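You operate a simulated robot arm through the tools that you are given. There is no shell and no other tool.

You run a simulated two-armed robot. Do the job below in one go: nothing can be reset, and whatever is moved stays where it is left.

JOB
Set the actuator's end stop till the stop screen reads 0.
Fine: shut the air valve and bleed the line before you touch the yellow lever; swing it part way down first, then onto the stop; leave it there, air off.

Only the result counts: the job must be done as asked and must still hold three seconds after the hand-in. Knocking over, shifting, dropping, spilling or breaking anything else fails it.

ROBOT AND FRAMES
Two 7-joint arms with two-finger grippers on one trunk that stands fixed in place. Base frame: the origin is at the foot of the trunk, x ahead of it, y to its left, z up. Readings come in mm, degrees, newtons and seconds.
The left shoulder is at [127, 216, 1046], the right one opposite. With the tool pointing down near the work surface each hand reaches from about 360 to 900 mm from the base axis, measured 20 degrees to its own side. Payload 3.43 kg a hand.
The TCP of each hand is the grasp point between the finger pads, 20 mm short of the fingertips. In the tool frame z runs along the fingers and y along their closing line. The gripper opens to 124 mm; its body begins 93 mm behind the TCP.
Orientation is told as [roll, pitch, yaw] about the base's x, y, z axes, in that order, counted from this pose: with the fingers straight down and closing along the base's y, the tool's x points along the base's -x, its y along +y and its z along -z.

CONTROLS
- The arms move only by the tool apply_moves. It takes "left_rows", "right_rows" or both (then of equal length, played together; a hand with none holds still); each is a list of rows, each a list of 3 entries, a list of its own where there are three numbers: the shift along the tool's x, y, z in mm, then the turn, a rotation vector about the tool's x, y, z in degrees, then the gripper command, from -1 (fully open) to 1 (shut), values between in proportion. In form: [[[tx, ty, tz], [wx, wy, wz], grip], ...]. A call has 1 to 20 rows; each row is the pose to reach, as a shift and turn from the pose commanded when the call began, along the tool's axes at that moment. Rows are played at 5 a second. More than 50 mm and 8.6 degrees between two rows, or a gripper value outside its range, and nothing of the call is played. Where a pose cannot be reached the arm comes as near as it can. A force on the tool above 90 N (or 10 N above the force at the start of the call, whichever is more), or a blocked arm, ends the call early, and 0.2 s more pass. Each finger travels about 72 mm/s and halts on what it meets, pressing with about 32 N; the grip force reading is that of the motor and also rises with nothing between the fingers. The clock runs only during rows and for 0.2 s after the last one: add rows that repeat a pose to give the fingers time. It gives the time, the measured TCP pose, the force on the tool (base axes), the opening and the grip force at its end, in the units of the frame above (readings bear some noise), with the torque about the TCP (base axes, N m) and any sound that the robot's microphone picked up.
- Cameras (640 x 400 px; columns grow to the right, rows downward): "scene" is now at [256.1, -32.7, 1198.6]; the picture's right is [-0.52, -0.85, 0.00], its down [-0.49, 0.30, -0.82] and it looks along [0.70, -0.42, -0.58] (base axes); focal length 273 px, centre (320, 200). "left" rides on the left gripper at [82, -14, -140] in its tool frame; the picture's right is [0.16, 0.99, 0.00], its down [-0.83, 0.14, -0.54] and it looks along [-0.53, 0.09, 0.84] (tool axes); focal length 243 px, centre (320, 200). "right" rides on the right gripper at [82, 14, -140] in its tool frame; the picture's right is [-0.16, 0.99, 0.00], its down [-0.83, -0.14, -0.54] and it looks along [-0.53, -0.09, 0.84] (tool axes); focal length 243 px, centre (320, 200). There is no depth. A picture from a camera that has moved, and an enlarged one, comes with that camera's place and axes in the base frame and with its lens. The place of the scene camera against the robot may be out by one fixed shift of up to 18 mm in any direction.
- camera(camera): a new picture of that camera. No time passes.
- raise_lower(by): moves the trunk up (or, below 0, down) by that many mm; the arms and the scene camera ride with it, the base frame stays. It gives what a move gives, with no picture.
- turn_head(pan, tilt): turns the head with the scene camera to pan (to the left, within 80 degrees either way) and tilt (down, from -29 to 69), counted from straight ahead of the robot (the tilt from the chest, where the trunk bows). It gives what a move gives.
- enlarge(camera, box): a new picture of the part [left, top, right, bottom] of that camera's present view, enlarged. No time passes.
- close_job(): hands the job in; it is judged then, once.

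Places have to be worked out from the pictures, the camera data and where the tool is seen. Open the grippers and draw the arms clear of the work before you hand the job in, unless the task says otherwise.

The tools are called after "Request:" as name(argument=value, ...) on one line, values as JSON. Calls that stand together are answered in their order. apply_moves: Moves the arms, as the interface text tells. Its arguments: {"type":"object","properties":{"left_rows":{"type":"array","items":{"type":"array"}},"right_rows":{"type":"array","items":{"type":"array"}}},"required":[]} The other tools are called the same way: raise_lower (by) moves the trunk up or down; turn_head (pan, tilt) turns the head that bears the scene camera; camera (camera) takes a picture; enlarge (camera, box) takes an enlarged picture of a part of a camera's view; close_job () hands the job in.

At the start:

```text
time_s: 0.0
left_position: [592.2, -7.4, 970.6]
left_orientation: [-0.1, -0.1, 0.1]
left_ft_force: [0.6, 0.0, 0.2]
left_moment: [0.03, -0.02, -0.01]
left_gripper_width: 124.0
left_grasp_force: 0.0
right_position: [501.7, -476.6, 1040.5]
right_orientation: [0.0, 0.0, 0.0]
right_ft_force: [-0.5, -0.4, -0.3]
right_moment: [-0.02, 0.02, -0.02]
right_gripper_width: 123.8
right_grasp_force: 0.0
trunk travel left (down, up): [-199.0, 392.0]
head pan, tilt (commanded): [-31.4, 35.2]
```

scene: 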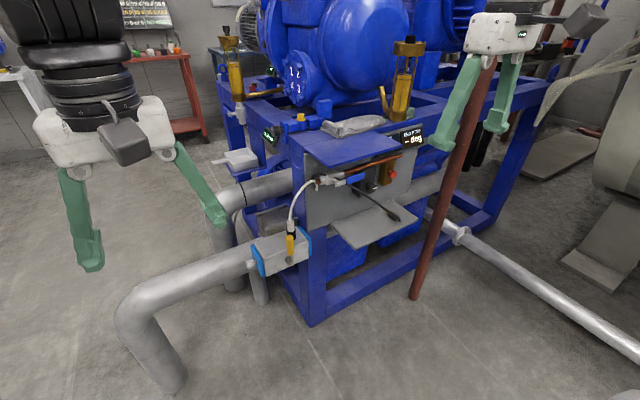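
right: 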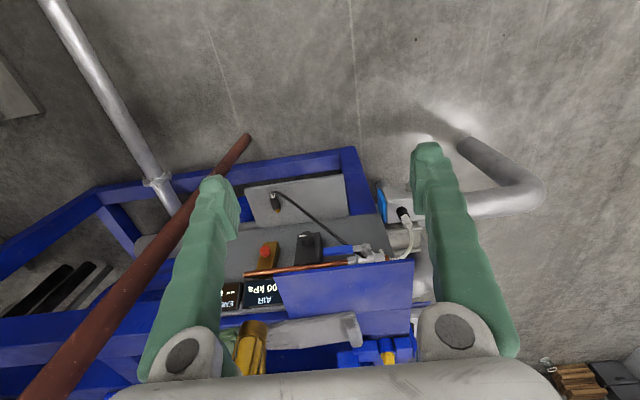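
left: 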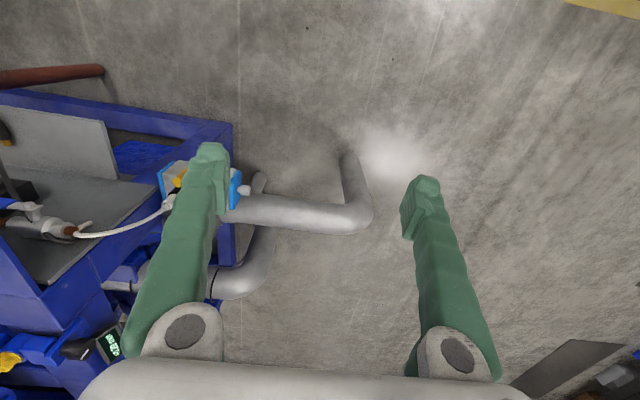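

The scene shows a blue skid with a panel, screens, a valve and an actuator on a pipe. I will enlarge the scene view to identify parts.

Request:
enlarge(camera="scene", box=[230, 100, 450, 280])

Request:
enlarge(camera="right", box=[200, 160, 440, 370])

Request:
enlarge(camera="left", box=[0, 80, 280, 390])

```text
2.22 times, centred on (340, 190) of scene
camera zoom: at [256.1, -32.7, 1198.6], right [-0.52, -0.85, 0.0], down [-0.49, 0.3, -0.82], along [0.7, -0.42, -0.58], focal length 607 px, centre (276, 222)
```

zoom: 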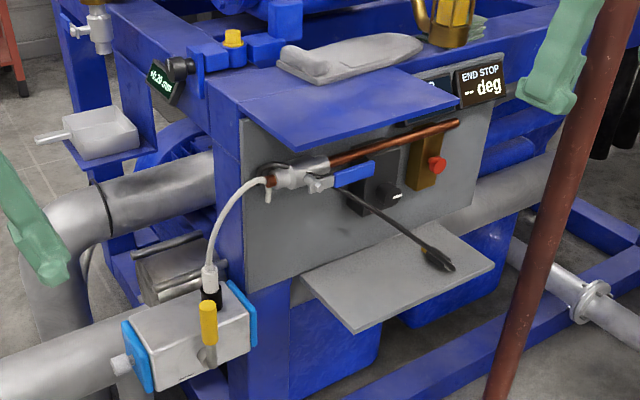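

```text
1.90 times, centred on (320, 265) of right
camera zoom: at [420.3, -463.0, 1182.1], right [0.16, 0.99, 0.0], down [0.83, -0.14, 0.54], along [0.53, -0.09, -0.84], focal length 462 px, centre (320, 76)
```

zoom: 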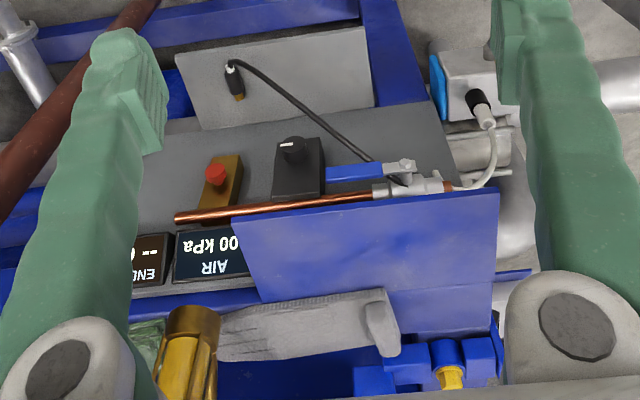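

```text
1.29 times, centred on (140, 235) of left
camera zoom: at [509.4, -21.2, 1111.5], right [-0.17, 0.99, 0.0], down [0.83, 0.14, 0.54], along [0.53, 0.09, -0.84], focal length 313 px, centre (552, 155)
```

zoom: 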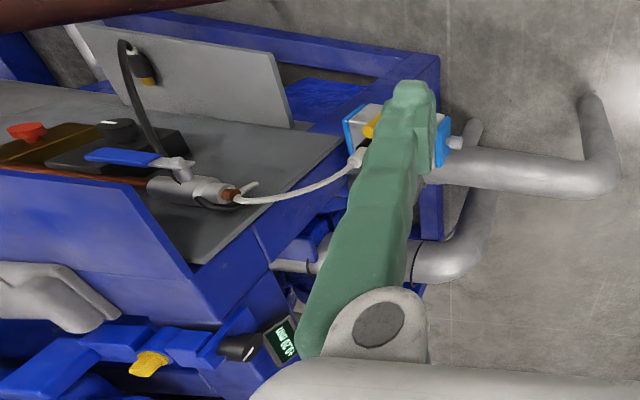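

The panel has a blue-handled ball valve on a copper line, a brass block with red button, a black block with a knob, AIR and END STOP screens, and the actuator with yellow lever down left. I'll enlarge further on each.

Request:
enlarge(camera="scene", box=[310, 120, 430, 200])

Request:
enlarge(camera="scene", box=[235, 200, 335, 290])

Request:
enlarge(camera="scene", box=[220, 100, 340, 180])

Request:
enlarge(camera="right", box=[210, 180, 330, 310])

Request:
enlarge(camera="right", box=[310, 180, 430, 290])

Request:
enlarge(camera="left", box=[50, 300, 180, 390])

```text
5.00 times, centred on (370, 160) of scene
camera zoom: at [256.1, -32.7, 1198.6], right [-0.52, -0.85, 0.0], down [-0.49, 0.3, -0.82], along [0.7, -0.42, -0.58], focal length 1366 px, centre (70, 400)
```

zoom: 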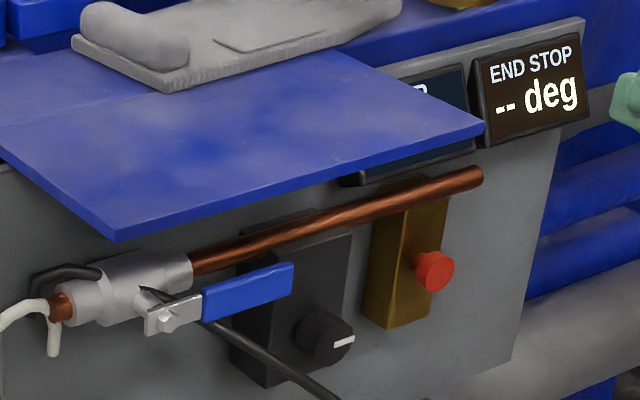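

```text
4.44 times, centred on (285, 245) of scene
camera zoom: at [256.1, -32.7, 1198.6], right [-0.52, -0.85, 0.0], down [-0.49, 0.3, -0.82], along [0.7, -0.42, -0.58], focal length 1214 px, centre (476, 0)
```

zoom: 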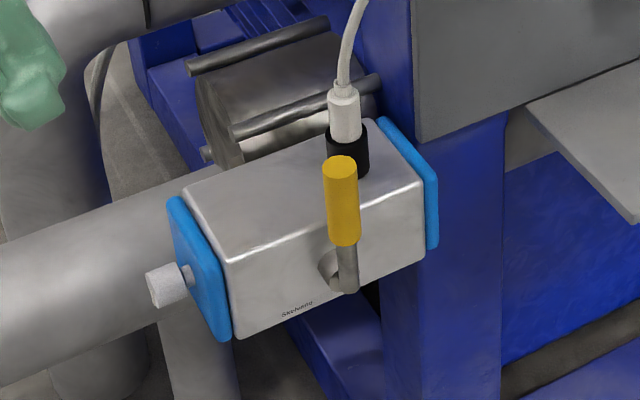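

```text
5.00 times, centred on (280, 140) of scene
camera zoom: at [256.1, -32.7, 1198.6], right [-0.52, -0.85, 0.0], down [-0.49, 0.3, -0.82], along [0.7, -0.42, -0.58], focal length 1366 px, centre (520, 500)
```

zoom: 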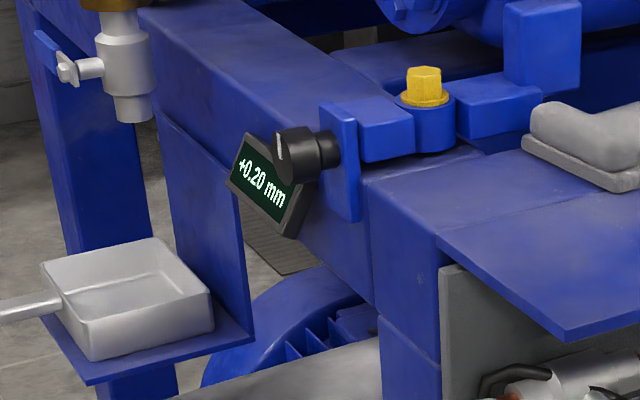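

```text
3.08 times, centred on (270, 245) of right
camera zoom: at [420.3, -463.0, 1182.1], right [0.16, 0.99, 0.0], down [0.83, -0.14, 0.54], along [0.53, -0.09, -0.84], focal length 746 px, centre (474, 62)
```

zoom: 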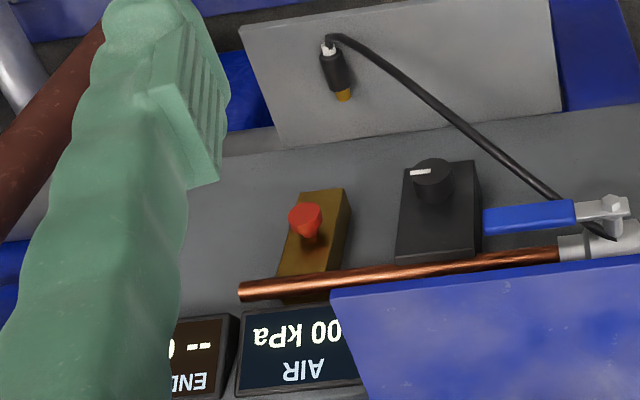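

```text
3.64 times, centred on (370, 235) of right
camera zoom: at [420.3, -463.0, 1182.1], right [0.16, 0.99, 0.0], down [0.83, -0.14, 0.54], along [0.53, -0.09, -0.84], focal length 882 px, centre (138, 73)
```

zoom: 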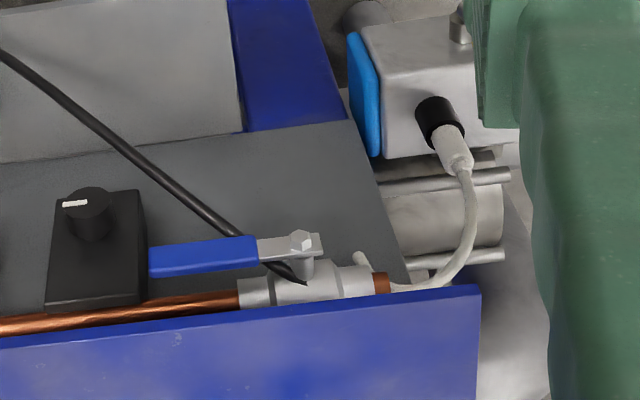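

```text
4.44 times, centred on (115, 345) of left
camera zoom: at [509.4, -21.2, 1111.5], right [-0.17, 0.99, 0.0], down [0.83, 0.14, 0.54], along [0.53, 0.09, -0.84], focal length 1078 px, centre (1231, -444)
```

zoom: 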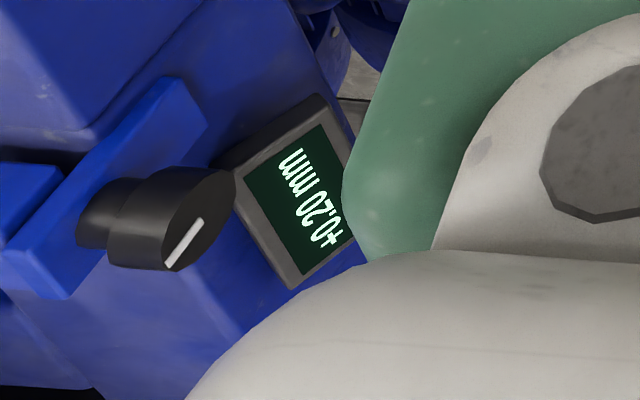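

The valve stem nut triangulates to about (794,-429,798), the red button to (818,-668,749), and the black knob to (793,-559,743), so the panel faces the robot. I'll tilt the right hand 45° and lower it a bit in free space so its camera looks straight at the panel.

Request:
apply_moves(right_rows=[[[5, -15, 25], [0, -7.5, 0], -1], [[10, -30, 50], [0, -15, 0], -1], [[15, -45, 75], [0, -22.5, 0], -1], [[20, -60, 100], [0, -30, 0], -1], [[20, -70, 120], [0, -37.5, 0], -1], [[20, -80, 140], [0, -45, 0], -1], [[20, -80, 140], [0, -45, 0], -1]])

Request:
camera(camera="right")

Request:
camera(camera="scene")

```text
time_s: 1.6
left_position: [592.3, -7.7, 970.0]
left_orientation: [-0.1, 0.0, 0.1]
left_ft_force: [-0.3, 0.0, -1.0]
left_moment: [0.0, -0.02, 0.0]
left_gripper_width: 124.1
left_grasp_force: 0.0
right_position: [482.2, -557.0, 899.3]
right_orientation: [0.0, -45.2, 0.0]
right_ft_force: [-0.5, 0.1, -0.5]
right_moment: [0.0, -0.01, 0.02]
right_gripper_width: 124.1
right_grasp_force: 0.0
trunk travel left (down, up): [-199.0, 392.0]
head pan, tilt (commanded): [-31.4, 35.2]
```

```text
taken
camera right: at [326.3, -543.0, 941.9], right [0.12, 0.99, 0.12], down [0.2, -0.14, 0.97], along [0.97, -0.09, -0.22], focal length 243 px, centre (320, 200)
```

right: 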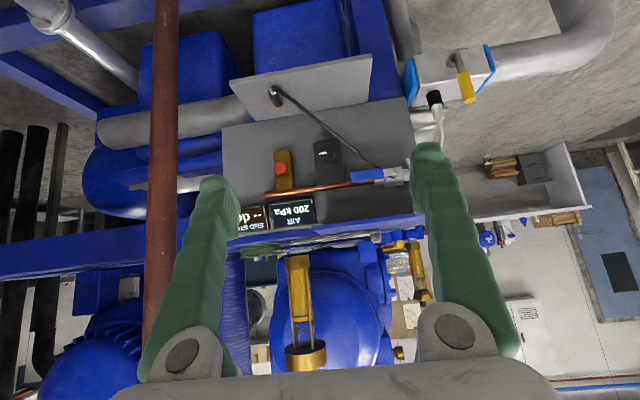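

```text
taken
camera scene: at [256.9, -33.3, 1198.4], right [-0.52, -0.85, 0.0], down [-0.49, 0.3, -0.82], along [0.7, -0.42, -0.58], focal length 273 px, centre (320, 200)
```

scene: 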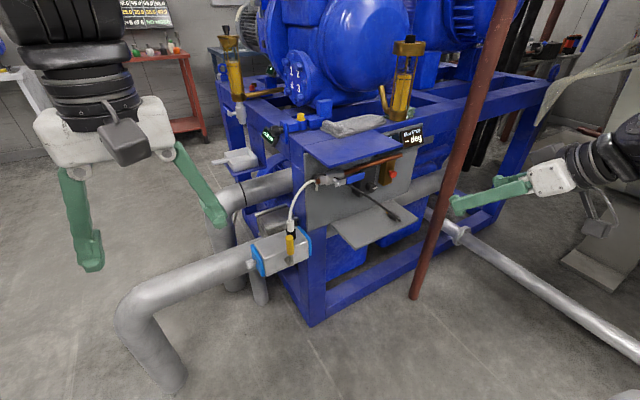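

The right camera now sees the panel face-on (upside down); AIR reads 200 kPa. I'll enlarge the panel and the actuator to judge the details.

Request:
enlarge(camera="right", box=[220, 100, 430, 240])

Request:
enlarge(camera="right", box=[380, 20, 520, 130])

Request:
enlarge(camera="right", box=[250, 60, 350, 130])

```text
2.86 times, centred on (325, 170) of right
camera zoom: at [326.3, -543.0, 941.9], right [0.12, 0.99, 0.12], down [0.2, -0.14, 0.97], along [0.97, -0.09, -0.22], focal length 693 px, centre (306, 286)
```

zoom: 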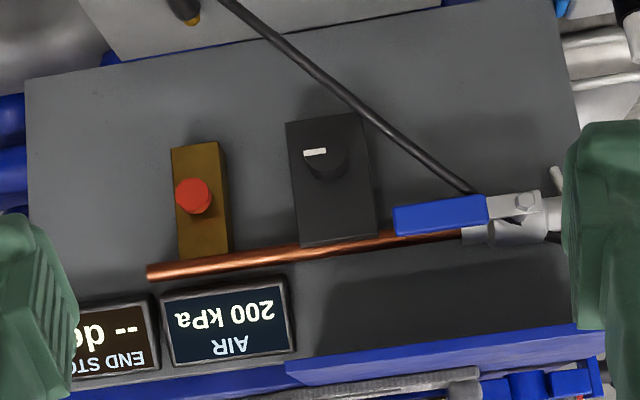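

```text
3.64 times, centred on (450, 75) of right
camera zoom: at [326.3, -543.0, 941.9], right [0.12, 0.99, 0.12], down [0.2, -0.14, 0.97], along [0.97, -0.09, -0.22], focal length 882 px, centre (-153, 654)
```

zoom: 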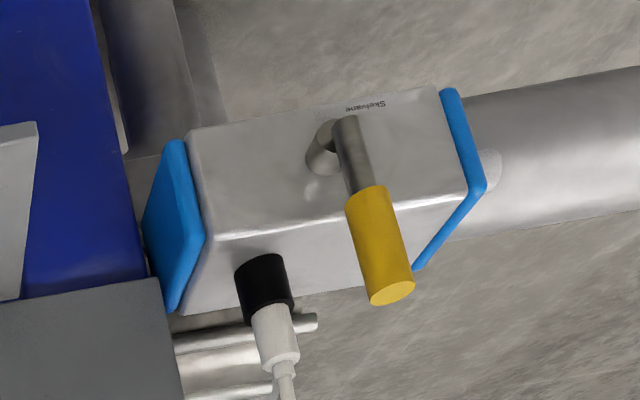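

```text
5.71 times, centred on (300, 95) of right
camera zoom: at [326.3, -543.0, 941.9], right [0.12, 0.99, 0.12], down [0.2, -0.14, 0.97], along [0.97, -0.09, -0.22], focal length 1386 px, centre (434, 800)
```

zoom: 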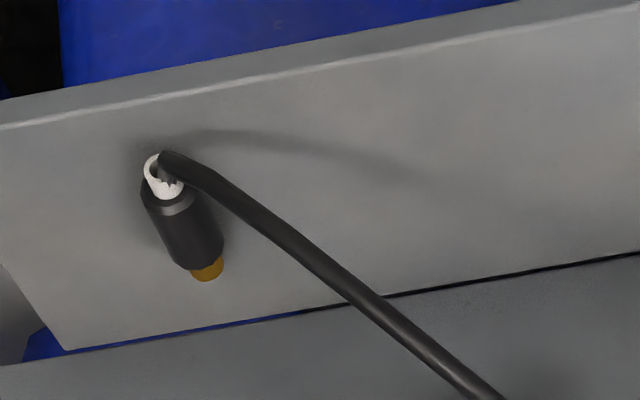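

AIR reads 200 kPa and END STOP "-- deg". A loose plug's cable hangs close to the valve handle, so I need to know exactly where it runs. I'll zoom on the valve from all three cameras.

Request:
enlarge(camera="right", box=[340, 140, 420, 190])

Request:
enlarge(camera="left", box=[0, 170, 100, 250])

Request:
enlarge(camera="scene", box=[310, 160, 370, 200])

```text
8.00 times, centred on (380, 165) of right
camera zoom: at [326.3, -543.0, 941.9], right [0.12, 0.99, 0.12], down [0.2, -0.14, 0.97], along [0.97, -0.09, -0.22], focal length 1941 px, centre (-160, 480)
```

zoom: 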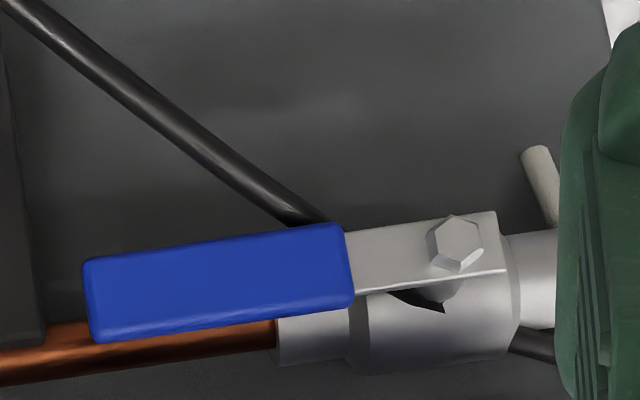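

```text
5.00 times, centred on (50, 210) of left
camera zoom: at [510.1, -21.8, 1110.9], right [-0.17, 0.99, 0.0], down [0.83, 0.14, 0.54], along [0.53, 0.09, -0.84], focal length 1213 px, centre (1670, 150)
```

zoom: 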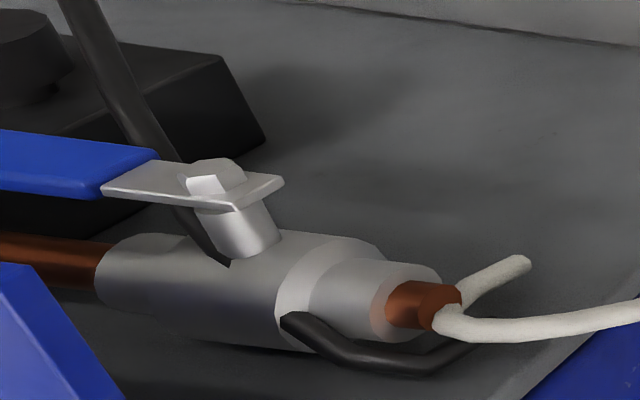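

```text
10.00 times, centred on (340, 180) of scene
camera zoom: at [256.9, -33.3, 1198.4], right [-0.52, -0.85, 0.0], down [-0.49, 0.3, -0.82], along [0.7, -0.42, -0.58], focal length 2731 px, centre (120, 400)
```

zoom: 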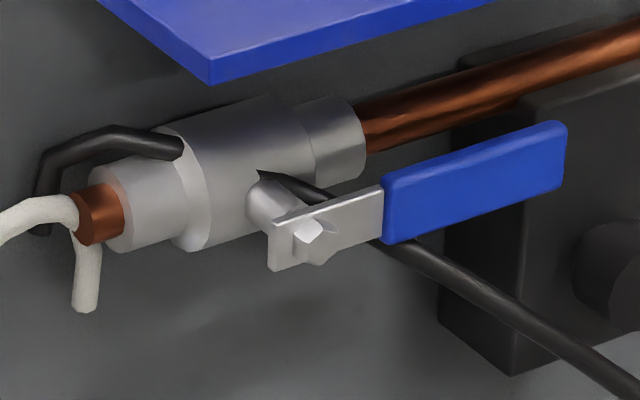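

The cable passes through the valve body and behind the handle, and the handle's blue sleeve spans y −455 to −519 at z≈800, x≈792–802. I'll bring the right hand to a staging pose in front of the panel, fingers closed and nearly horizontal.

Request:
apply_moves(right_rows=[[[-15, 10, 29], [0, -7, 0], 0], [[-30, 20, 58], [0, -14, 0], 1], [[-46, 31, 88], [0, -21, 0], 1], [[-62, 42, 117], [0, -28, 0], 1], [[-77, 52, 146], [0, -35, 0], 1], [[-77, 52, 146], [0, -35, 0], 1], [[-77, 52, 146], [0, -35, 0], 1]])

Request:
camera(camera="right")

Request:
camera(camera="scene")

Request:
camera(camera="left")

```text
time_s: 3.2
left_position: [592.3, -8.0, 970.2]
left_orientation: [0.0, 0.0, 0.1]
left_ft_force: [0.2, -0.5, -1.1]
left_moment: [0.05, -0.02, 0.0]
left_gripper_width: 124.0
left_grasp_force: 0.0
right_position: [641.2, -503.7, 850.3]
right_orientation: [0.2, -80.1, 0.0]
right_ft_force: [0.1, -1.4, -0.5]
right_moment: [-0.02, -0.02, 0.04]
right_gripper_width: 0.0
right_grasp_force: 32.5
trunk travel left (down, up): [-199.0, 392.0]
head pan, tilt (commanded): [-31.4, 35.2]
```

```text
taken
camera right: at [488.5, -490.2, 796.5], right [0.03, 0.99, 0.16], down [-0.39, -0.14, 0.91], along [0.92, -0.09, 0.38], focal length 243 px, centre (320, 200)
```

right: 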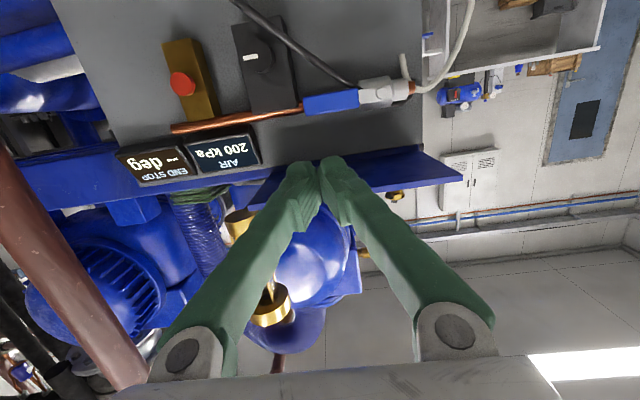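

```text
taken
camera scene: at [256.7, -33.0, 1198.5], right [-0.52, -0.85, 0.0], down [-0.49, 0.3, -0.82], along [0.7, -0.42, -0.58], focal length 273 px, centre (320, 200)
```

scene: 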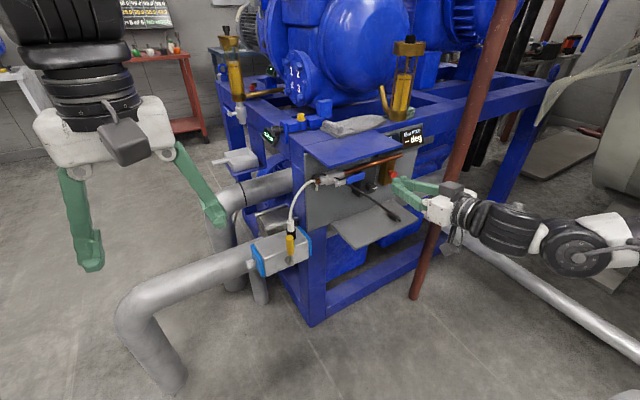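

```text
taken
camera left: at [509.9, -21.5, 1111.2], right [-0.17, 0.99, 0.0], down [0.83, 0.14, 0.54], along [0.53, 0.09, -0.84], focal length 243 px, centre (320, 200)
```

left: 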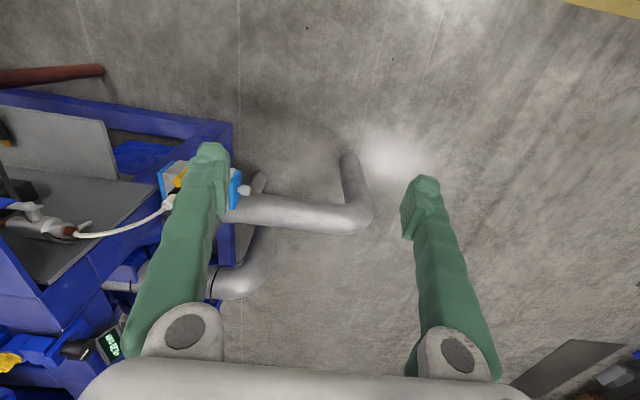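

Right hand is staged clear; AIR still reads 200 kPa. Now I move the closed fingers in above the valve handle (TCP to about (792,-500,840)), still clear of it.

Request:
apply_moves(right_rows=[[[-4, 1, 38], [0, 0, 0], 1], [[-8, 2, 76], [0, 0, 0], 1], [[-12, 3, 114], [0, 0, 0], 1], [[-16.4, 3.7, 150.5], [0, 0, 0], 1], [[-16.4, 3.7, 150.5], [0, 0, 0], 1]])

Request:
camera(camera="right")

Request:
enlarge(camera="scene", box=[300, 120, 460, 220])

```text
time_s: 4.4
left_position: [590.4, -6.3, 970.9]
left_orientation: [-0.1, -0.1, 0.1]
left_ft_force: [0.7, 0.1, -0.9]
left_moment: [0.04, -0.03, -0.01]
left_gripper_width: 124.0
left_grasp_force: 0.0
right_position: [789.6, -500.7, 840.9]
right_orientation: [0.1, -80.1, 0.2]
right_ft_force: [0.7, 0.9, -0.2]
right_moment: [-0.03, 0.0, 0.0]
right_gripper_width: 0.3
right_grasp_force: 31.7
trunk travel left (down, up): [-199.0, 392.0]
head pan, tilt (commanded): [-31.4, 35.2]
```

```text
taken
camera right: at [638.0, -486.4, 786.2], right [0.03, 0.99, 0.16], down [-0.39, -0.14, 0.91], along [0.92, -0.09, 0.38], focal length 243 px, centre (320, 200)
```

right: 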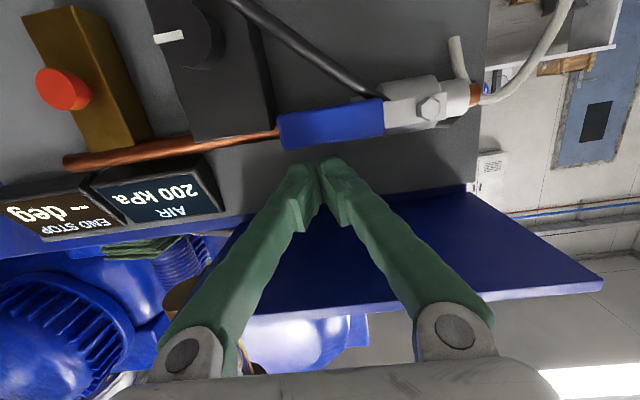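

```text
4.00 times, centred on (380, 170) of scene
camera zoom: at [255.7, -32.5, 1198.8], right [-0.52, -0.85, 0.0], down [-0.49, 0.3, -0.82], along [0.7, -0.42, -0.58], focal length 1092 px, centre (80, 320)
```

zoom: 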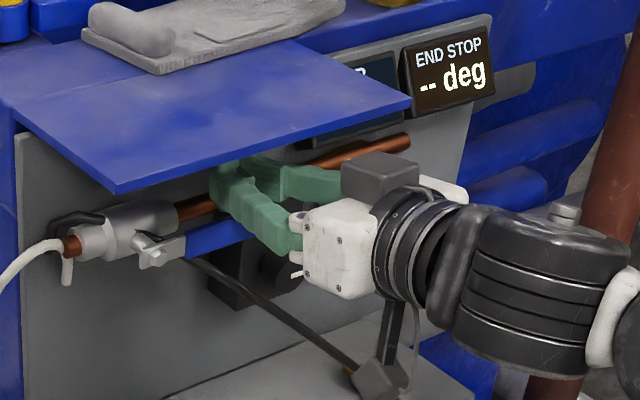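

Fingers are right above the blue handle. I press down gently in small steps to see whether the valve turns that way.

Request:
apply_moves(right_rows=[[[6, 0, 1], [0, 0, 0], 1], [[12, 0, 2.1], [0, 0, 0], 1], [[16, 0, 2.8], [0, 0, 0], 1], [[20, 0, 3.5], [0, 0, 0], 1], [[24, 0, 4.2], [0, 0, 0], 1], [[28, 0, 4.9], [0, 0, 0], 1]])

Request:
camera(camera="right")

```text
time_s: 5.8
left_position: [591.2, -6.4, 971.1]
left_orientation: [-0.1, -0.1, 0.1]
left_ft_force: [-0.1, 1.1, 0.4]
left_moment: [-0.02, 0.04, 0.0]
left_gripper_width: 123.9
left_grasp_force: 0.1
right_position: [791.5, -500.8, 812.2]
right_orientation: [-0.1, -80.0, 0.1]
right_ft_force: [0.2, 0.2, 0.3]
right_moment: [0.02, 0.0, 0.0]
right_gripper_width: 0.0
right_grasp_force: 31.8
trunk travel left (down, up): [-199.0, 392.0]
head pan, tilt (commanded): [-31.4, 35.2]
```

```text
taken
camera right: at [638.8, -487.1, 757.9], right [0.03, 0.99, 0.16], down [-0.39, -0.14, 0.91], along [0.92, -0.09, 0.38], focal length 243 px, centre (320, 200)
```

right: 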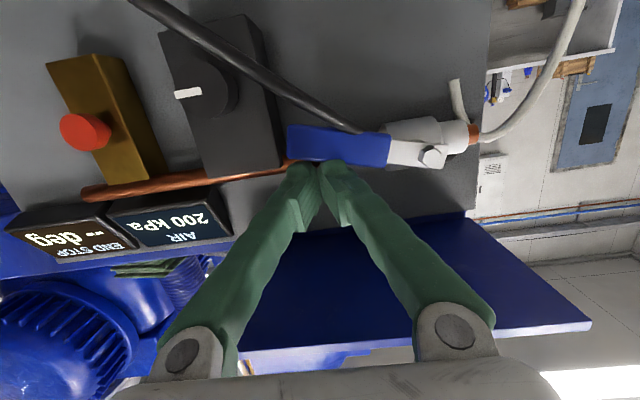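

The handle turned about 12° down with hardly any force, so down is the closing direction. I follow its arc further to about 55°.

Request:
apply_moves(right_rows=[[[5.2, -0.5, 0.9], [0, 0, 0], 1], [[10.2, -1, 1.8], [0, 0, 0], 1], [[18.5, -1, 3.3], [0, 0, 0], 1], [[26.9, -1, 4.7], [0, 0, 0], 1], [[36, 1.5, 6.3], [0, 0, 0], 1], [[44.3, 4, 7.8], [0, 0, 0], 1]])

Request:
camera(camera="right")

Request:
enlarge(camera="scene", box=[300, 120, 460, 220])

```text
time_s: 7.2
left_position: [592.0, -7.2, 970.0]
left_orientation: [-0.1, -0.1, 0.1]
left_ft_force: [0.6, -1.0, 0.2]
left_moment: [0.03, 0.02, -0.01]
left_gripper_width: 123.8
left_grasp_force: 0.1
right_position: [790.8, -498.5, 767.4]
right_orientation: [-0.1, -80.0, 0.3]
right_ft_force: [0.0, -0.2, -0.5]
right_moment: [-0.02, -0.02, -0.03]
right_gripper_width: 0.0
right_grasp_force: 31.8
trunk travel left (down, up): [-199.0, 392.0]
head pan, tilt (commanded): [-31.4, 35.2]
```

```text
taken
camera right: at [638.3, -483.1, 712.5], right [0.03, 0.99, 0.16], down [-0.39, -0.14, 0.91], along [0.92, -0.09, 0.38], focal length 243 px, centre (320, 200)
```

right: 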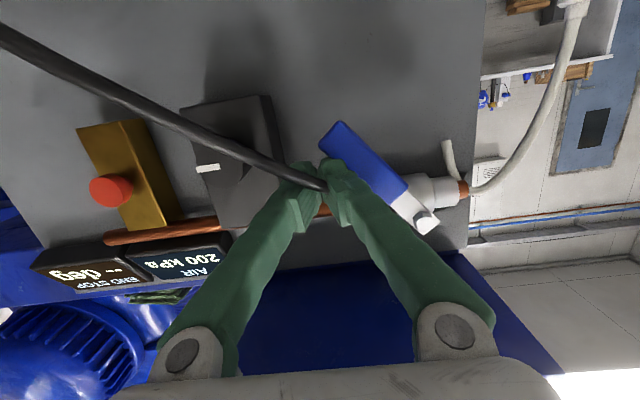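

```text
4.00 times, centred on (380, 170) of scene
camera zoom: at [256.3, -32.8, 1198.6], right [-0.52, -0.85, 0.0], down [-0.49, 0.3, -0.82], along [0.7, -0.42, -0.58], focal length 1092 px, centre (80, 320)
```

zoom: 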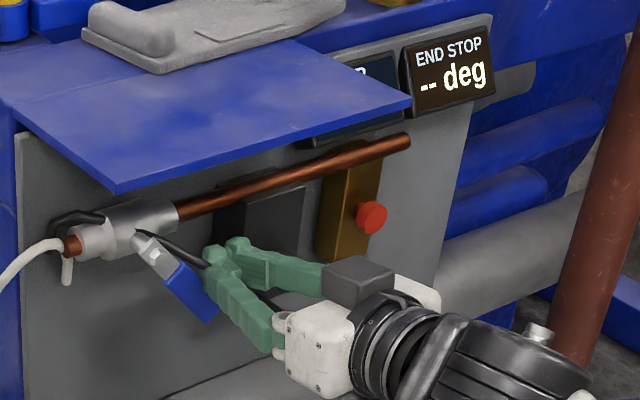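

The handle is at about 45–50° and the cable shows no contact force. I continue round the arc to about 88°.

Request:
apply_moves(right_rows=[[[7.9, 6, 1.4], [0, 0, 0], 1], [[16.7, 13, 3], [0, 0, 0], 1], [[21.7, 18.5, 3.8], [0, 0, 0], 1], [[26.1, 24, 4.6], [0, 0, 0], 1], [[29.1, 29, 5.1], [0, 0, 0], 1], [[32, 34, 5.7], [0, 0, 0], 1]])

Request:
camera(camera="right")

Request:
enlarge(camera="scene", box=[300, 120, 460, 220])

```text
time_s: 8.6
left_position: [591.8, -7.2, 972.0]
left_orientation: [0.0, -0.2, 0.1]
left_ft_force: [0.6, 0.2, 0.5]
left_moment: [0.01, 0.0, 0.02]
left_gripper_width: 124.0
left_grasp_force: 0.1
right_position: [789.1, -462.7, 734.6]
right_orientation: [0.1, -80.0, -0.1]
right_ft_force: [-0.2, -0.5, -0.3]
right_moment: [0.06, -0.02, 0.01]
right_gripper_width: 0.1
right_grasp_force: 32.2
trunk travel left (down, up): [-199.0, 392.0]
head pan, tilt (commanded): [-31.4, 35.2]
```

```text
taken
camera right: at [638.7, -449.0, 681.1], right [0.03, 0.99, 0.16], down [-0.39, -0.14, 0.91], along [0.92, -0.09, 0.38], focal length 243 px, centre (320, 200)
```

right: 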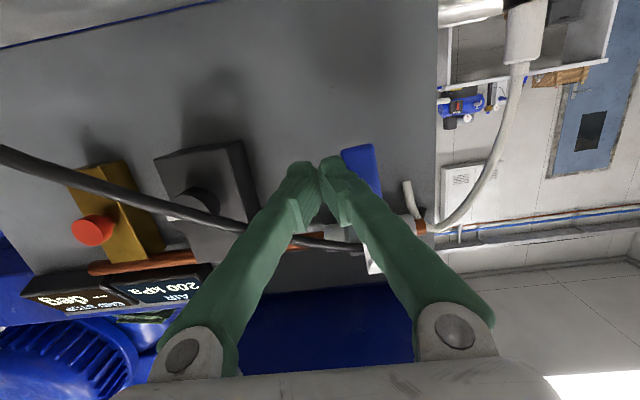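

```text
4.00 times, centred on (380, 170) of scene
camera zoom: at [256.2, -32.6, 1198.6], right [-0.52, -0.85, 0.0], down [-0.49, 0.3, -0.82], along [0.7, -0.42, -0.58], focal length 1092 px, centre (80, 320)
```

zoom: 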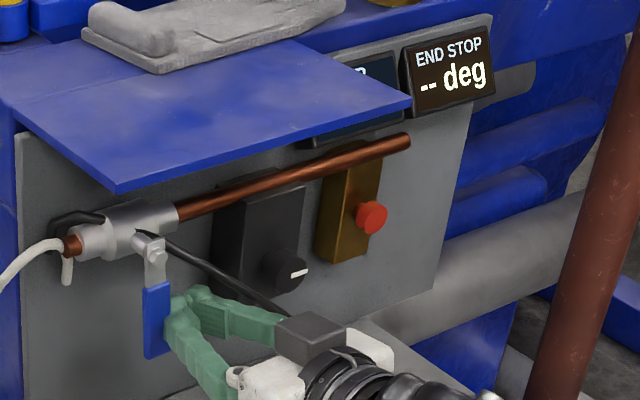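

The handle hangs almost straight down. I nudge further in small steps to seat it against its closed stop.

Request:
apply_moves(right_rows=[[[0, 2, 0], [0, 0, 0], 1], [[0, 4, 0], [0, 0, 0], 1], [[0, 5, 0], [0, 0, 0], 1], [[0, 6, 0], [0, 0, 0], 1]])

Request:
enlarge(camera="scene", box=[310, 160, 370, 220])

```text
time_s: 9.6
left_position: [591.2, -7.9, 970.7]
left_orientation: [0.0, -0.2, 0.1]
left_ft_force: [-0.6, -0.1, -0.8]
left_moment: [0.01, 0.01, -0.01]
left_gripper_width: 124.0
left_grasp_force: 0.0
right_position: [791.2, -458.2, 736.7]
right_orientation: [0.1, -80.2, -0.2]
right_ft_force: [-3.5, -7.6, -0.1]
right_moment: [0.11, -0.07, 0.05]
right_gripper_width: 0.0
right_grasp_force: 31.9
trunk travel left (down, up): [-199.0, 392.0]
head pan, tilt (commanded): [-31.4, 35.2]
```

```text
6.67 times, centred on (340, 190) of scene
camera zoom: at [255.7, -33.4, 1198.7], right [-0.52, -0.85, 0.0], down [-0.49, 0.3, -0.82], along [0.7, -0.42, -0.58], focal length 1821 px, centre (187, 267)
```

zoom: 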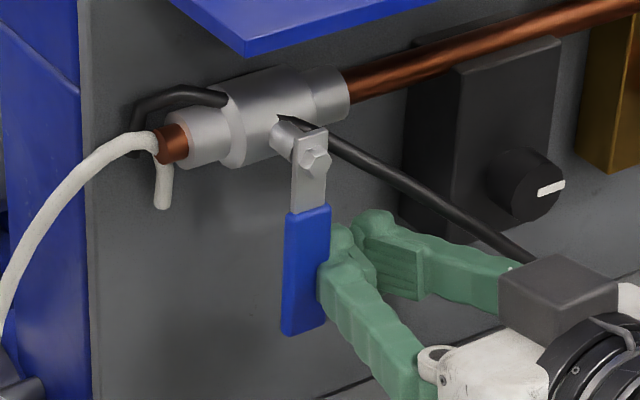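

The y force rose to −7.6 N and the handle is vertical: valve shut on its stop. I back off, retreat, and move over in front of the red bleed button at about (818,-668,752).

Request:
apply_moves(right_rows=[[[0, -8, 0], [0, 0, 0], 1], [[7.8, -10, -44.3], [0, 0, 0], 1], [[15.7, -12, -88.7], [0, 0, 0], 1], [[9.5, -55, -99.9], [0, 0, 0], 1], [[5.6, -100, -100.6], [0, 0, 0], 1], [[-0.3, -145, -101.6], [0, 0, 0], 1], [[-0.3, -190, -101.6], [0, 0, 0], 1], [[-4.7, -210, -77], [0, 0, 0], 1], [[-4.7, -210, -77], [0, 0, 0], 1]])

Request:
camera(camera="right")

Request:
camera(camera="scene")

```text
time_s: 11.6
left_position: [591.0, -7.7, 970.4]
left_orientation: [-0.1, -0.1, 0.0]
left_ft_force: [0.1, 0.0, 0.2]
left_moment: [-0.02, -0.01, 0.0]
left_gripper_width: 124.2
left_grasp_force: 0.1
right_position: [718.3, -668.0, 753.2]
right_orientation: [-0.2, -80.1, 0.2]
right_ft_force: [-0.5, -0.3, -0.5]
right_moment: [0.0, 0.0, 0.0]
right_gripper_width: 0.2
right_grasp_force: 32.4
trunk travel left (down, up): [-199.0, 392.0]
head pan, tilt (commanded): [-31.4, 35.2]
```

```text
taken
camera right: at [566.1, -654.3, 698.4], right [0.03, 0.99, 0.16], down [-0.39, -0.14, 0.91], along [0.92, -0.09, 0.38], focal length 243 px, centre (320, 200)
```

right: 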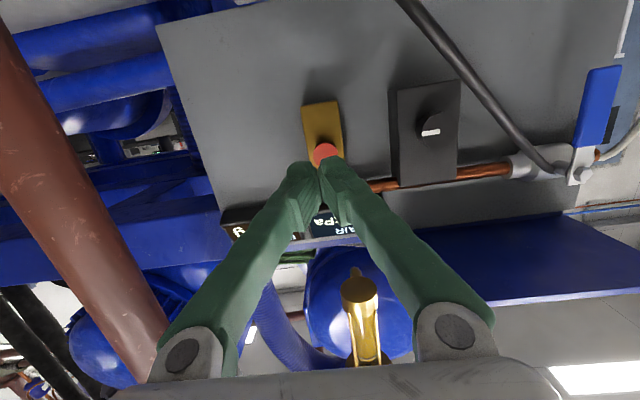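

```text
taken
camera scene: at [255.7, -32.6, 1198.8], right [-0.52, -0.85, 0.0], down [-0.49, 0.3, -0.82], along [0.7, -0.43, -0.58], focal length 273 px, centre (320, 200)
```

scene: 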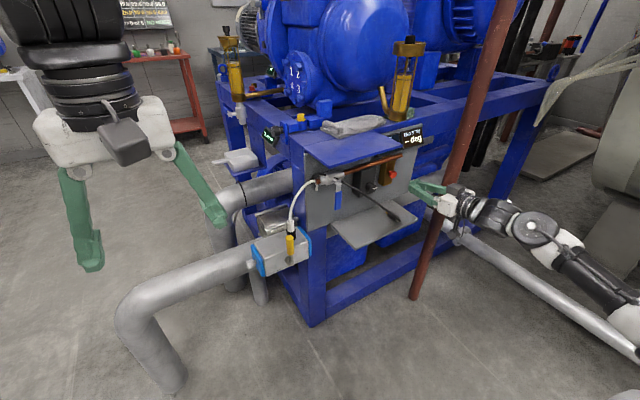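

The button lies at (818,-665,751), right ahead of the fingertips. I advance to near contact, then press in small steps and hold to bleed the line.

Request:
apply_moves(right_rows=[[[-6.3, 3, 35.5], [0, 0, 0], 1], [[-12.5, 3, 70.9], [0, 0, 0], 1], [[-13.4, 3, 75.8], [0, 0, 0], 1], [[-14.3, 3, 80.8], [0, 0, 0], 1], [[-14.8, 3, 83.7], [0, 0, 0], 1], [[-15.3, 3, 86.7], [0, 0, 0], 1], [[-15.3, 3, 86.7], [0, 0, 0], 1]])

Request:
camera(camera="right")

Request:
enlarge(camera="scene", box=[340, 120, 460, 210])

```text
time_s: 13.2
left_position: [590.2, -5.8, 972.3]
left_orientation: [-0.1, -0.1, 0.1]
left_ft_force: [-0.2, 0.7, 0.4]
left_moment: [-0.02, -0.01, 0.02]
left_gripper_width: 124.1
left_grasp_force: 0.0
right_position: [800.9, -663.7, 752.1]
right_orientation: [0.1, -79.8, 0.1]
right_ft_force: [-30.3, 4.5, -4.3]
right_moment: [-0.03, -0.15, 0.07]
right_gripper_width: 6.1
right_grasp_force: 34.6
trunk travel left (down, up): [-199.0, 392.0]
head pan, tilt (commanded): [-31.4, 35.2]
heard: click
```

```text
taken
camera right: at [650.0, -649.5, 697.9], right [0.03, 0.99, 0.16], down [-0.39, -0.14, 0.91], along [0.92, -0.09, 0.38], focal length 243 px, centre (320, 200)
```

right: 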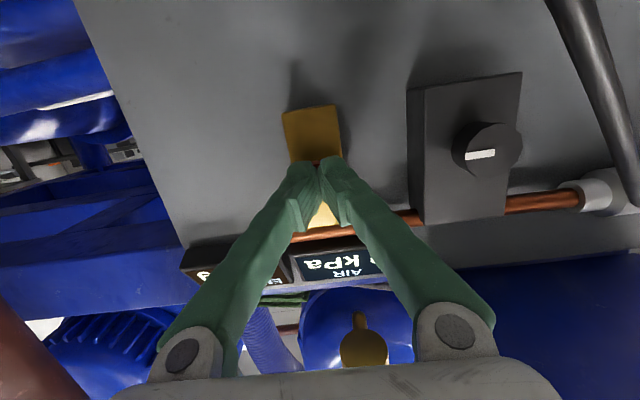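

```text
4.44 times, centred on (400, 165) of scene
camera zoom: at [253.7, -32.6, 1199.1], right [-0.52, -0.85, 0.0], down [-0.49, 0.3, -0.82], along [0.7, -0.43, -0.57], focal length 1214 px, centre (-36, 356)
```

zoom: 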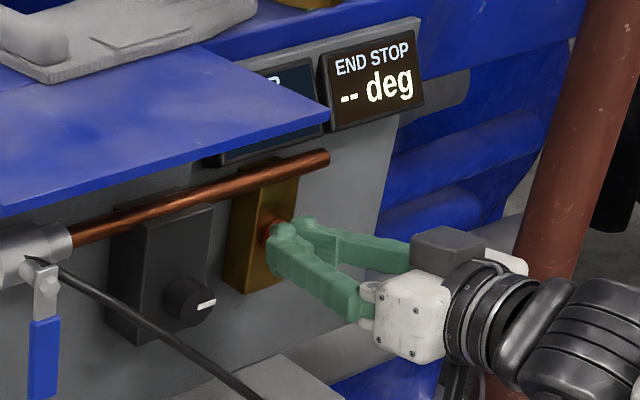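

A click was heard with 30 N on the tool. I'll read the AIR screen between the fingers.

Request:
enlarge(camera="right", box=[280, 235, 400, 295])

```text
5.33 times, centred on (340, 265) of right
camera zoom: at [650.0, -649.5, 697.9], right [0.03, 0.99, 0.16], down [-0.39, -0.14, 0.91], along [0.92, -0.09, 0.38], focal length 1294 px, centre (213, -147)
```

zoom: 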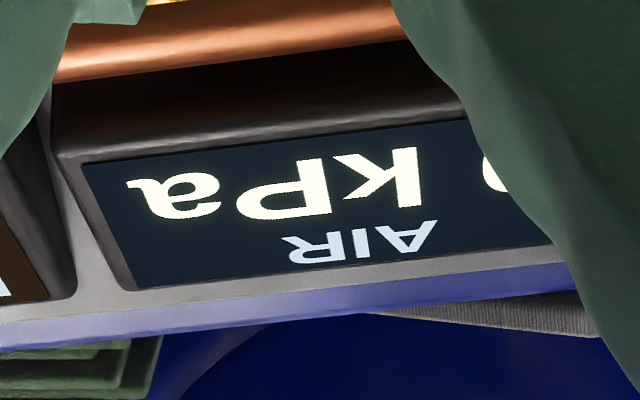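

The digits are hidden, so I hold the button in for two more seconds and then back away to read the screen.

Request:
apply_moves(right_rows=[[[0, 0, 0], [0, 0, 0], 1], [[0, 0, 0], [0, 0, 0], 1], [[0, 0, 0], [0, 0, 0], 1], [[0, 0, 0], [0, 0, 0], 1], [[0, 0, 0], [0, 0, 0], 1], [[0, 0, 0], [0, 0, 0], 1], [[0, 0, 0], [0, 0, 0], 1], [[0, 0, 0], [0, 0, 0], 1], [[0, 0, 0], [0, 0, 0], 1], [[0, 0, 0], [0, 0, 0], 1]])

Request:
apply_moves(right_rows=[[[2, 0, -12], [0, 0, 0], 1], [[5, 0, -30], [0, 0, 0], 1], [[9, 0, -60], [0, 0, 0], 1], [[14, 0, -100], [0, 0, 0], 1], [[14, 0, -140], [0, 0, 0], 1]])

Request:
camera(camera="right")

```text
time_s: 15.4
left_position: [590.4, -7.1, 971.6]
left_orientation: [0.1, -0.2, 0.1]
left_ft_force: [-0.6, -0.2, 1.0]
left_moment: [-0.01, 0.0, -0.04]
left_gripper_width: 123.9
left_grasp_force: 0.1
right_position: [801.5, -663.6, 753.4]
right_orientation: [0.2, -80.0, -0.1]
right_ft_force: [-35.2, 6.3, -11.4]
right_moment: [0.02, -0.08, 0.07]
right_gripper_width: 6.1
right_grasp_force: 34.4
trunk travel left (down, up): [-199.0, 392.0]
head pan, tilt (commanded): [-31.4, 35.2]
```

```text
time_s: 16.6
left_position: [591.6, -6.1, 971.3]
left_orientation: [-0.1, -0.1, 0.1]
left_ft_force: [0.3, 0.7, 0.7]
left_moment: [0.0, 0.03, 0.04]
left_gripper_width: 123.9
left_grasp_force: 0.1
right_position: [662.6, -664.2, 764.5]
right_orientation: [-0.4, -80.1, 0.4]
right_ft_force: [0.6, -0.6, -0.5]
right_moment: [0.0, 0.02, 0.0]
right_gripper_width: 0.0
right_grasp_force: 34.5
trunk travel left (down, up): [-199.0, 392.0]
head pan, tilt (commanded): [-31.4, 35.2]
```

```text
taken
camera right: at [511.5, -650.0, 709.8], right [0.03, 0.99, 0.16], down [-0.39, -0.14, 0.91], along [0.92, -0.09, 0.38], focal length 243 px, centre (320, 200)
```

right: 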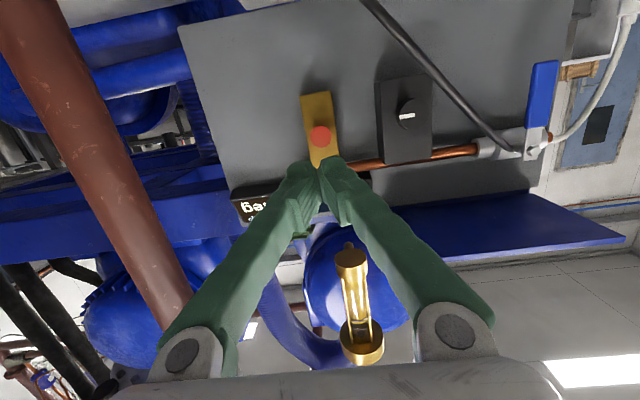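

I'll move the hand left and up with the fingers open so the AIR screen comes into view.

Request:
apply_moves(right_rows=[[[-13, 35, -12.5], [0, 0, 0], 0.5], [[-26, 70, -25], [0, 0, 0], 0], [[-39, 105, -37.5], [0, 0, 0], -0.3], [[-52, 140, -49.8], [0, 0, 0], -0.3], [[-52, 140, -49.8], [0, 0, 0], -0.3]])

Request:
camera(camera="right")

```text
time_s: 17.8
left_position: [592.1, -7.0, 970.3]
left_orientation: [0.0, -0.1, 0.2]
left_ft_force: [-0.7, -0.7, -0.3]
left_moment: [0.02, 0.0, 0.05]
left_gripper_width: 124.0
left_grasp_force: 0.0
right_position: [623.9, -524.7, 825.4]
right_orientation: [0.2, -80.0, -0.2]
right_ft_force: [0.3, -0.6, -0.2]
right_moment: [-0.02, -0.02, 0.04]
right_gripper_width: 80.8
right_grasp_force: 0.0
trunk travel left (down, up): [-199.0, 392.0]
head pan, tilt (commanded): [-31.4, 35.2]
```

```text
taken
camera right: at [471.2, -509.5, 770.5], right [0.03, 0.99, 0.16], down [-0.39, -0.14, 0.91], along [0.92, -0.09, 0.38], focal length 243 px, centre (320, 200)
```

right: 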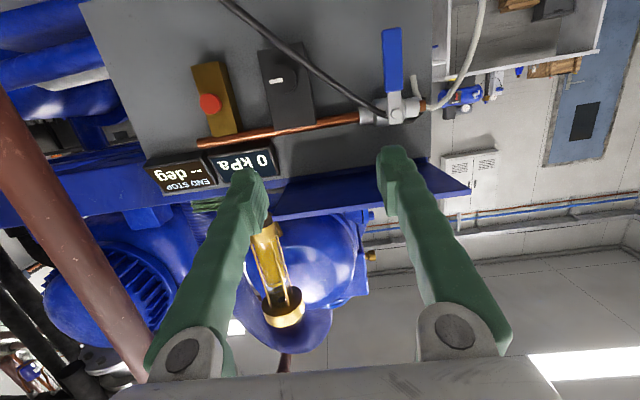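

Enlarging to confirm the AIR reading.

Request:
enlarge(camera="right", box=[140, 130, 290, 210])

Request:
enlarge(camera="scene", box=[235, 200, 335, 290])

```text
4.27 times, centred on (215, 170) of right
camera zoom: at [471.2, -509.5, 770.5], right [0.03, 0.99, 0.16], down [-0.39, -0.14, 0.91], along [0.92, -0.09, 0.38], focal length 1035 px, centre (768, 328)
```

zoom: 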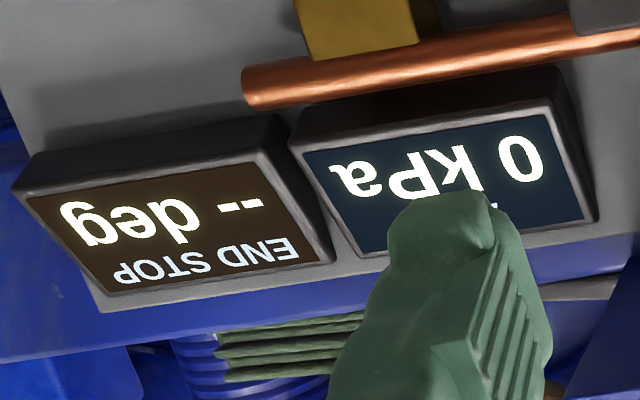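

```text
4.44 times, centred on (285, 245) of scene
camera zoom: at [256.2, -32.9, 1198.6], right [-0.52, -0.85, 0.0], down [-0.49, 0.3, -0.82], along [0.7, -0.42, -0.58], focal length 1214 px, centre (476, 0)
```

zoom: 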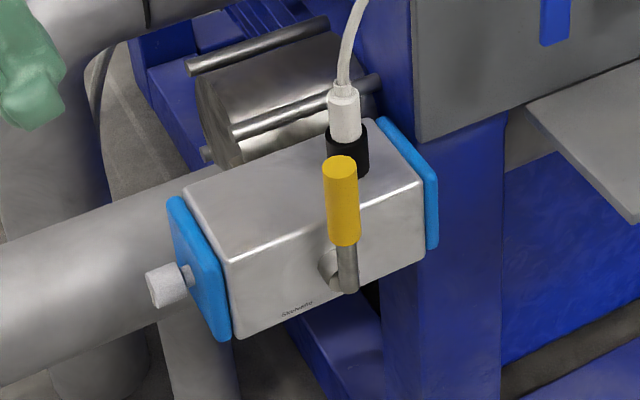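

AIR reads 0 kPa with the valve shut. Now I bring the right camera over to inspect the actuator, its lever, and the screw on its left end.

Request:
apply_moves(right_rows=[[[5, 38, -8.4], [0, 6.4, 0], -0.3], [[10, 76, -16.8], [0, 12.9, 0], -0.3], [[15, 114, -25.2], [0, 19.3, 0], -0.3], [[20, 151, -33.6], [0, 25.7, 0], -0.3], [[25.5, 189, -42], [0, 32.1, 0], -0.3], [[30.6, 227, -50.3], [0, 38.6, 0], -0.3], [[35.7, 265, -58.7], [0, 45, 0], -0.3], [[35.7, 265, -58.7], [0, 45, 0], -0.3]])

Request:
camera(camera="right")

Request:
camera(camera="scene")

```text
time_s: 19.8
left_position: [591.2, -7.1, 971.5]
left_orientation: [-0.1, -0.1, 0.0]
left_ft_force: [0.4, -0.9, 0.6]
left_moment: [0.0, 0.03, -0.01]
left_gripper_width: 124.2
left_grasp_force: 0.1
right_position: [386.0, -317.5, 618.6]
right_orientation: [1.8, -6.7, 0.7]
right_ft_force: [0.2, 0.5, 0.2]
right_moment: [-0.01, 0.01, -0.01]
right_gripper_width: 80.6
right_grasp_force: 0.0
right hand out of reach, approached as far as the arm can: row 4, 5, 6, 7, 8
trunk travel left (down, up): [-199.0, 392.0]
head pan, tilt (commanded): [-31.4, 35.2]
stopped in row 8 (right hand): the arm was blocked; the commanded pose is now the measured one
```

```text
taken
camera right: at [287.0, -308.4, 749.7], right [0.15, 0.99, 0.05], down [0.76, -0.15, 0.63], along [0.63, -0.05, -0.78], focal length 243 px, centre (320, 200)
```

right: 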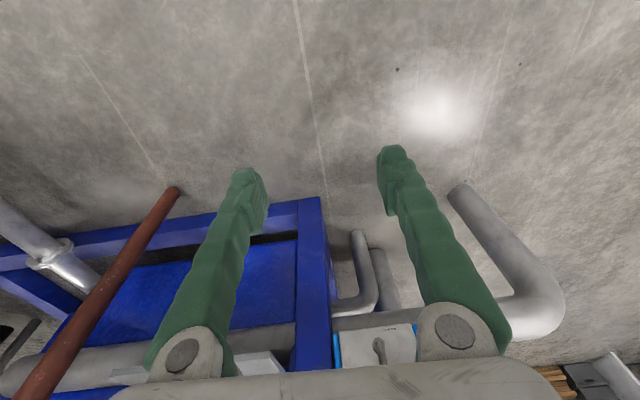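

```text
taken
camera scene: at [256.0, -32.7, 1198.6], right [-0.52, -0.85, 0.0], down [-0.49, 0.3, -0.82], along [0.7, -0.42, -0.58], focal length 273 px, centre (320, 200)
```

scene: 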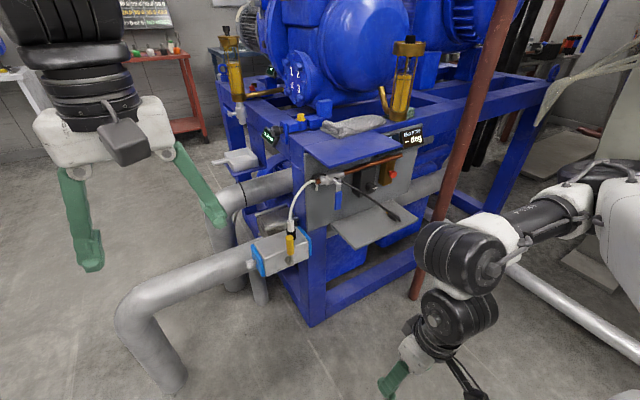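

The arm got into a bad configuration and stopped at (386,-317,619), touching nothing in front of it. I bring it back up and outwards in small steps to its comfortable region.

Request:
apply_moves(right_rows=[[[-8, -20, -36], [0, 0, 0], -0.3], [[-16, -40, -72], [0, 0, 0], -0.3], [[-24, -60, -108], [0, 0, 0], -0.3], [[-34, -80, -144], [0, 0, 0], -0.3], [[-44, -100, -180], [0, 0, 0], -0.3], [[-54, -120, -216], [0, 0, 0], -0.3], [[-64, -140, -250], [0, 0, 0], -0.3], [[-64, -140, -250], [0, 0, 0], -0.3]])

Request:
camera(camera="scene")

```text
time_s: 21.6
left_position: [590.7, -5.8, 971.2]
left_orientation: [-0.1, -0.1, 0.2]
left_ft_force: [-1.1, 0.6, -0.1]
left_moment: [-0.03, 0.04, -0.03]
left_gripper_width: 124.0
left_grasp_force: 0.1
right_position: [457.7, -416.2, 807.2]
right_orientation: [1.8, -7.0, 0.7]
right_ft_force: [-0.1, 0.7, -0.2]
right_moment: [0.01, 0.0, 0.04]
right_gripper_width: 80.8
right_grasp_force: 0.1
right hand out of reach, approached as far as the arm can: row 1, 2, 3, 4, 5, 6, 7, 8
trunk travel left (down, up): [-199.0, 392.0]
head pan, tilt (commanded): [-31.4, 35.2]
```

```text
taken
camera scene: at [255.8, -32.4, 1198.7], right [-0.52, -0.85, 0.0], down [-0.49, 0.3, -0.82], along [0.7, -0.43, -0.58], focal length 273 px, centre (320, 200)
```

scene: 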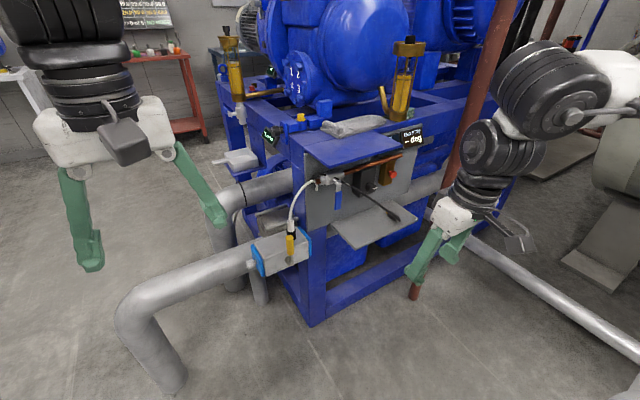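

The arm is recovering but lags its command; I let it settle on the same command and check.

Request:
apply_moves(right_rows=[[[0, 0, 0], [0, 0, 0], -0.3], [[0, 0, 0], [0, 0, 0], -0.3], [[0, 0, 0], [0, 0, 0], -0.3]])

```text
time_s: 22.4
left_position: [592.0, -6.4, 971.9]
left_orientation: [0.0, -0.2, 0.0]
left_ft_force: [-0.4, -0.5, 0.4]
left_moment: [0.01, 0.0, 0.02]
left_gripper_width: 123.8
left_grasp_force: 0.2
right_position: [458.2, -416.3, 804.9]
right_orientation: [1.9, -6.9, 0.7]
right_ft_force: [-0.5, -0.8, -0.2]
right_moment: [-0.02, 0.01, 0.04]
right_gripper_width: 80.5
right_grasp_force: 0.1
trunk travel left (down, up): [-199.0, 392.0]
head pan, tilt (commanded): [-31.4, 35.2]
```

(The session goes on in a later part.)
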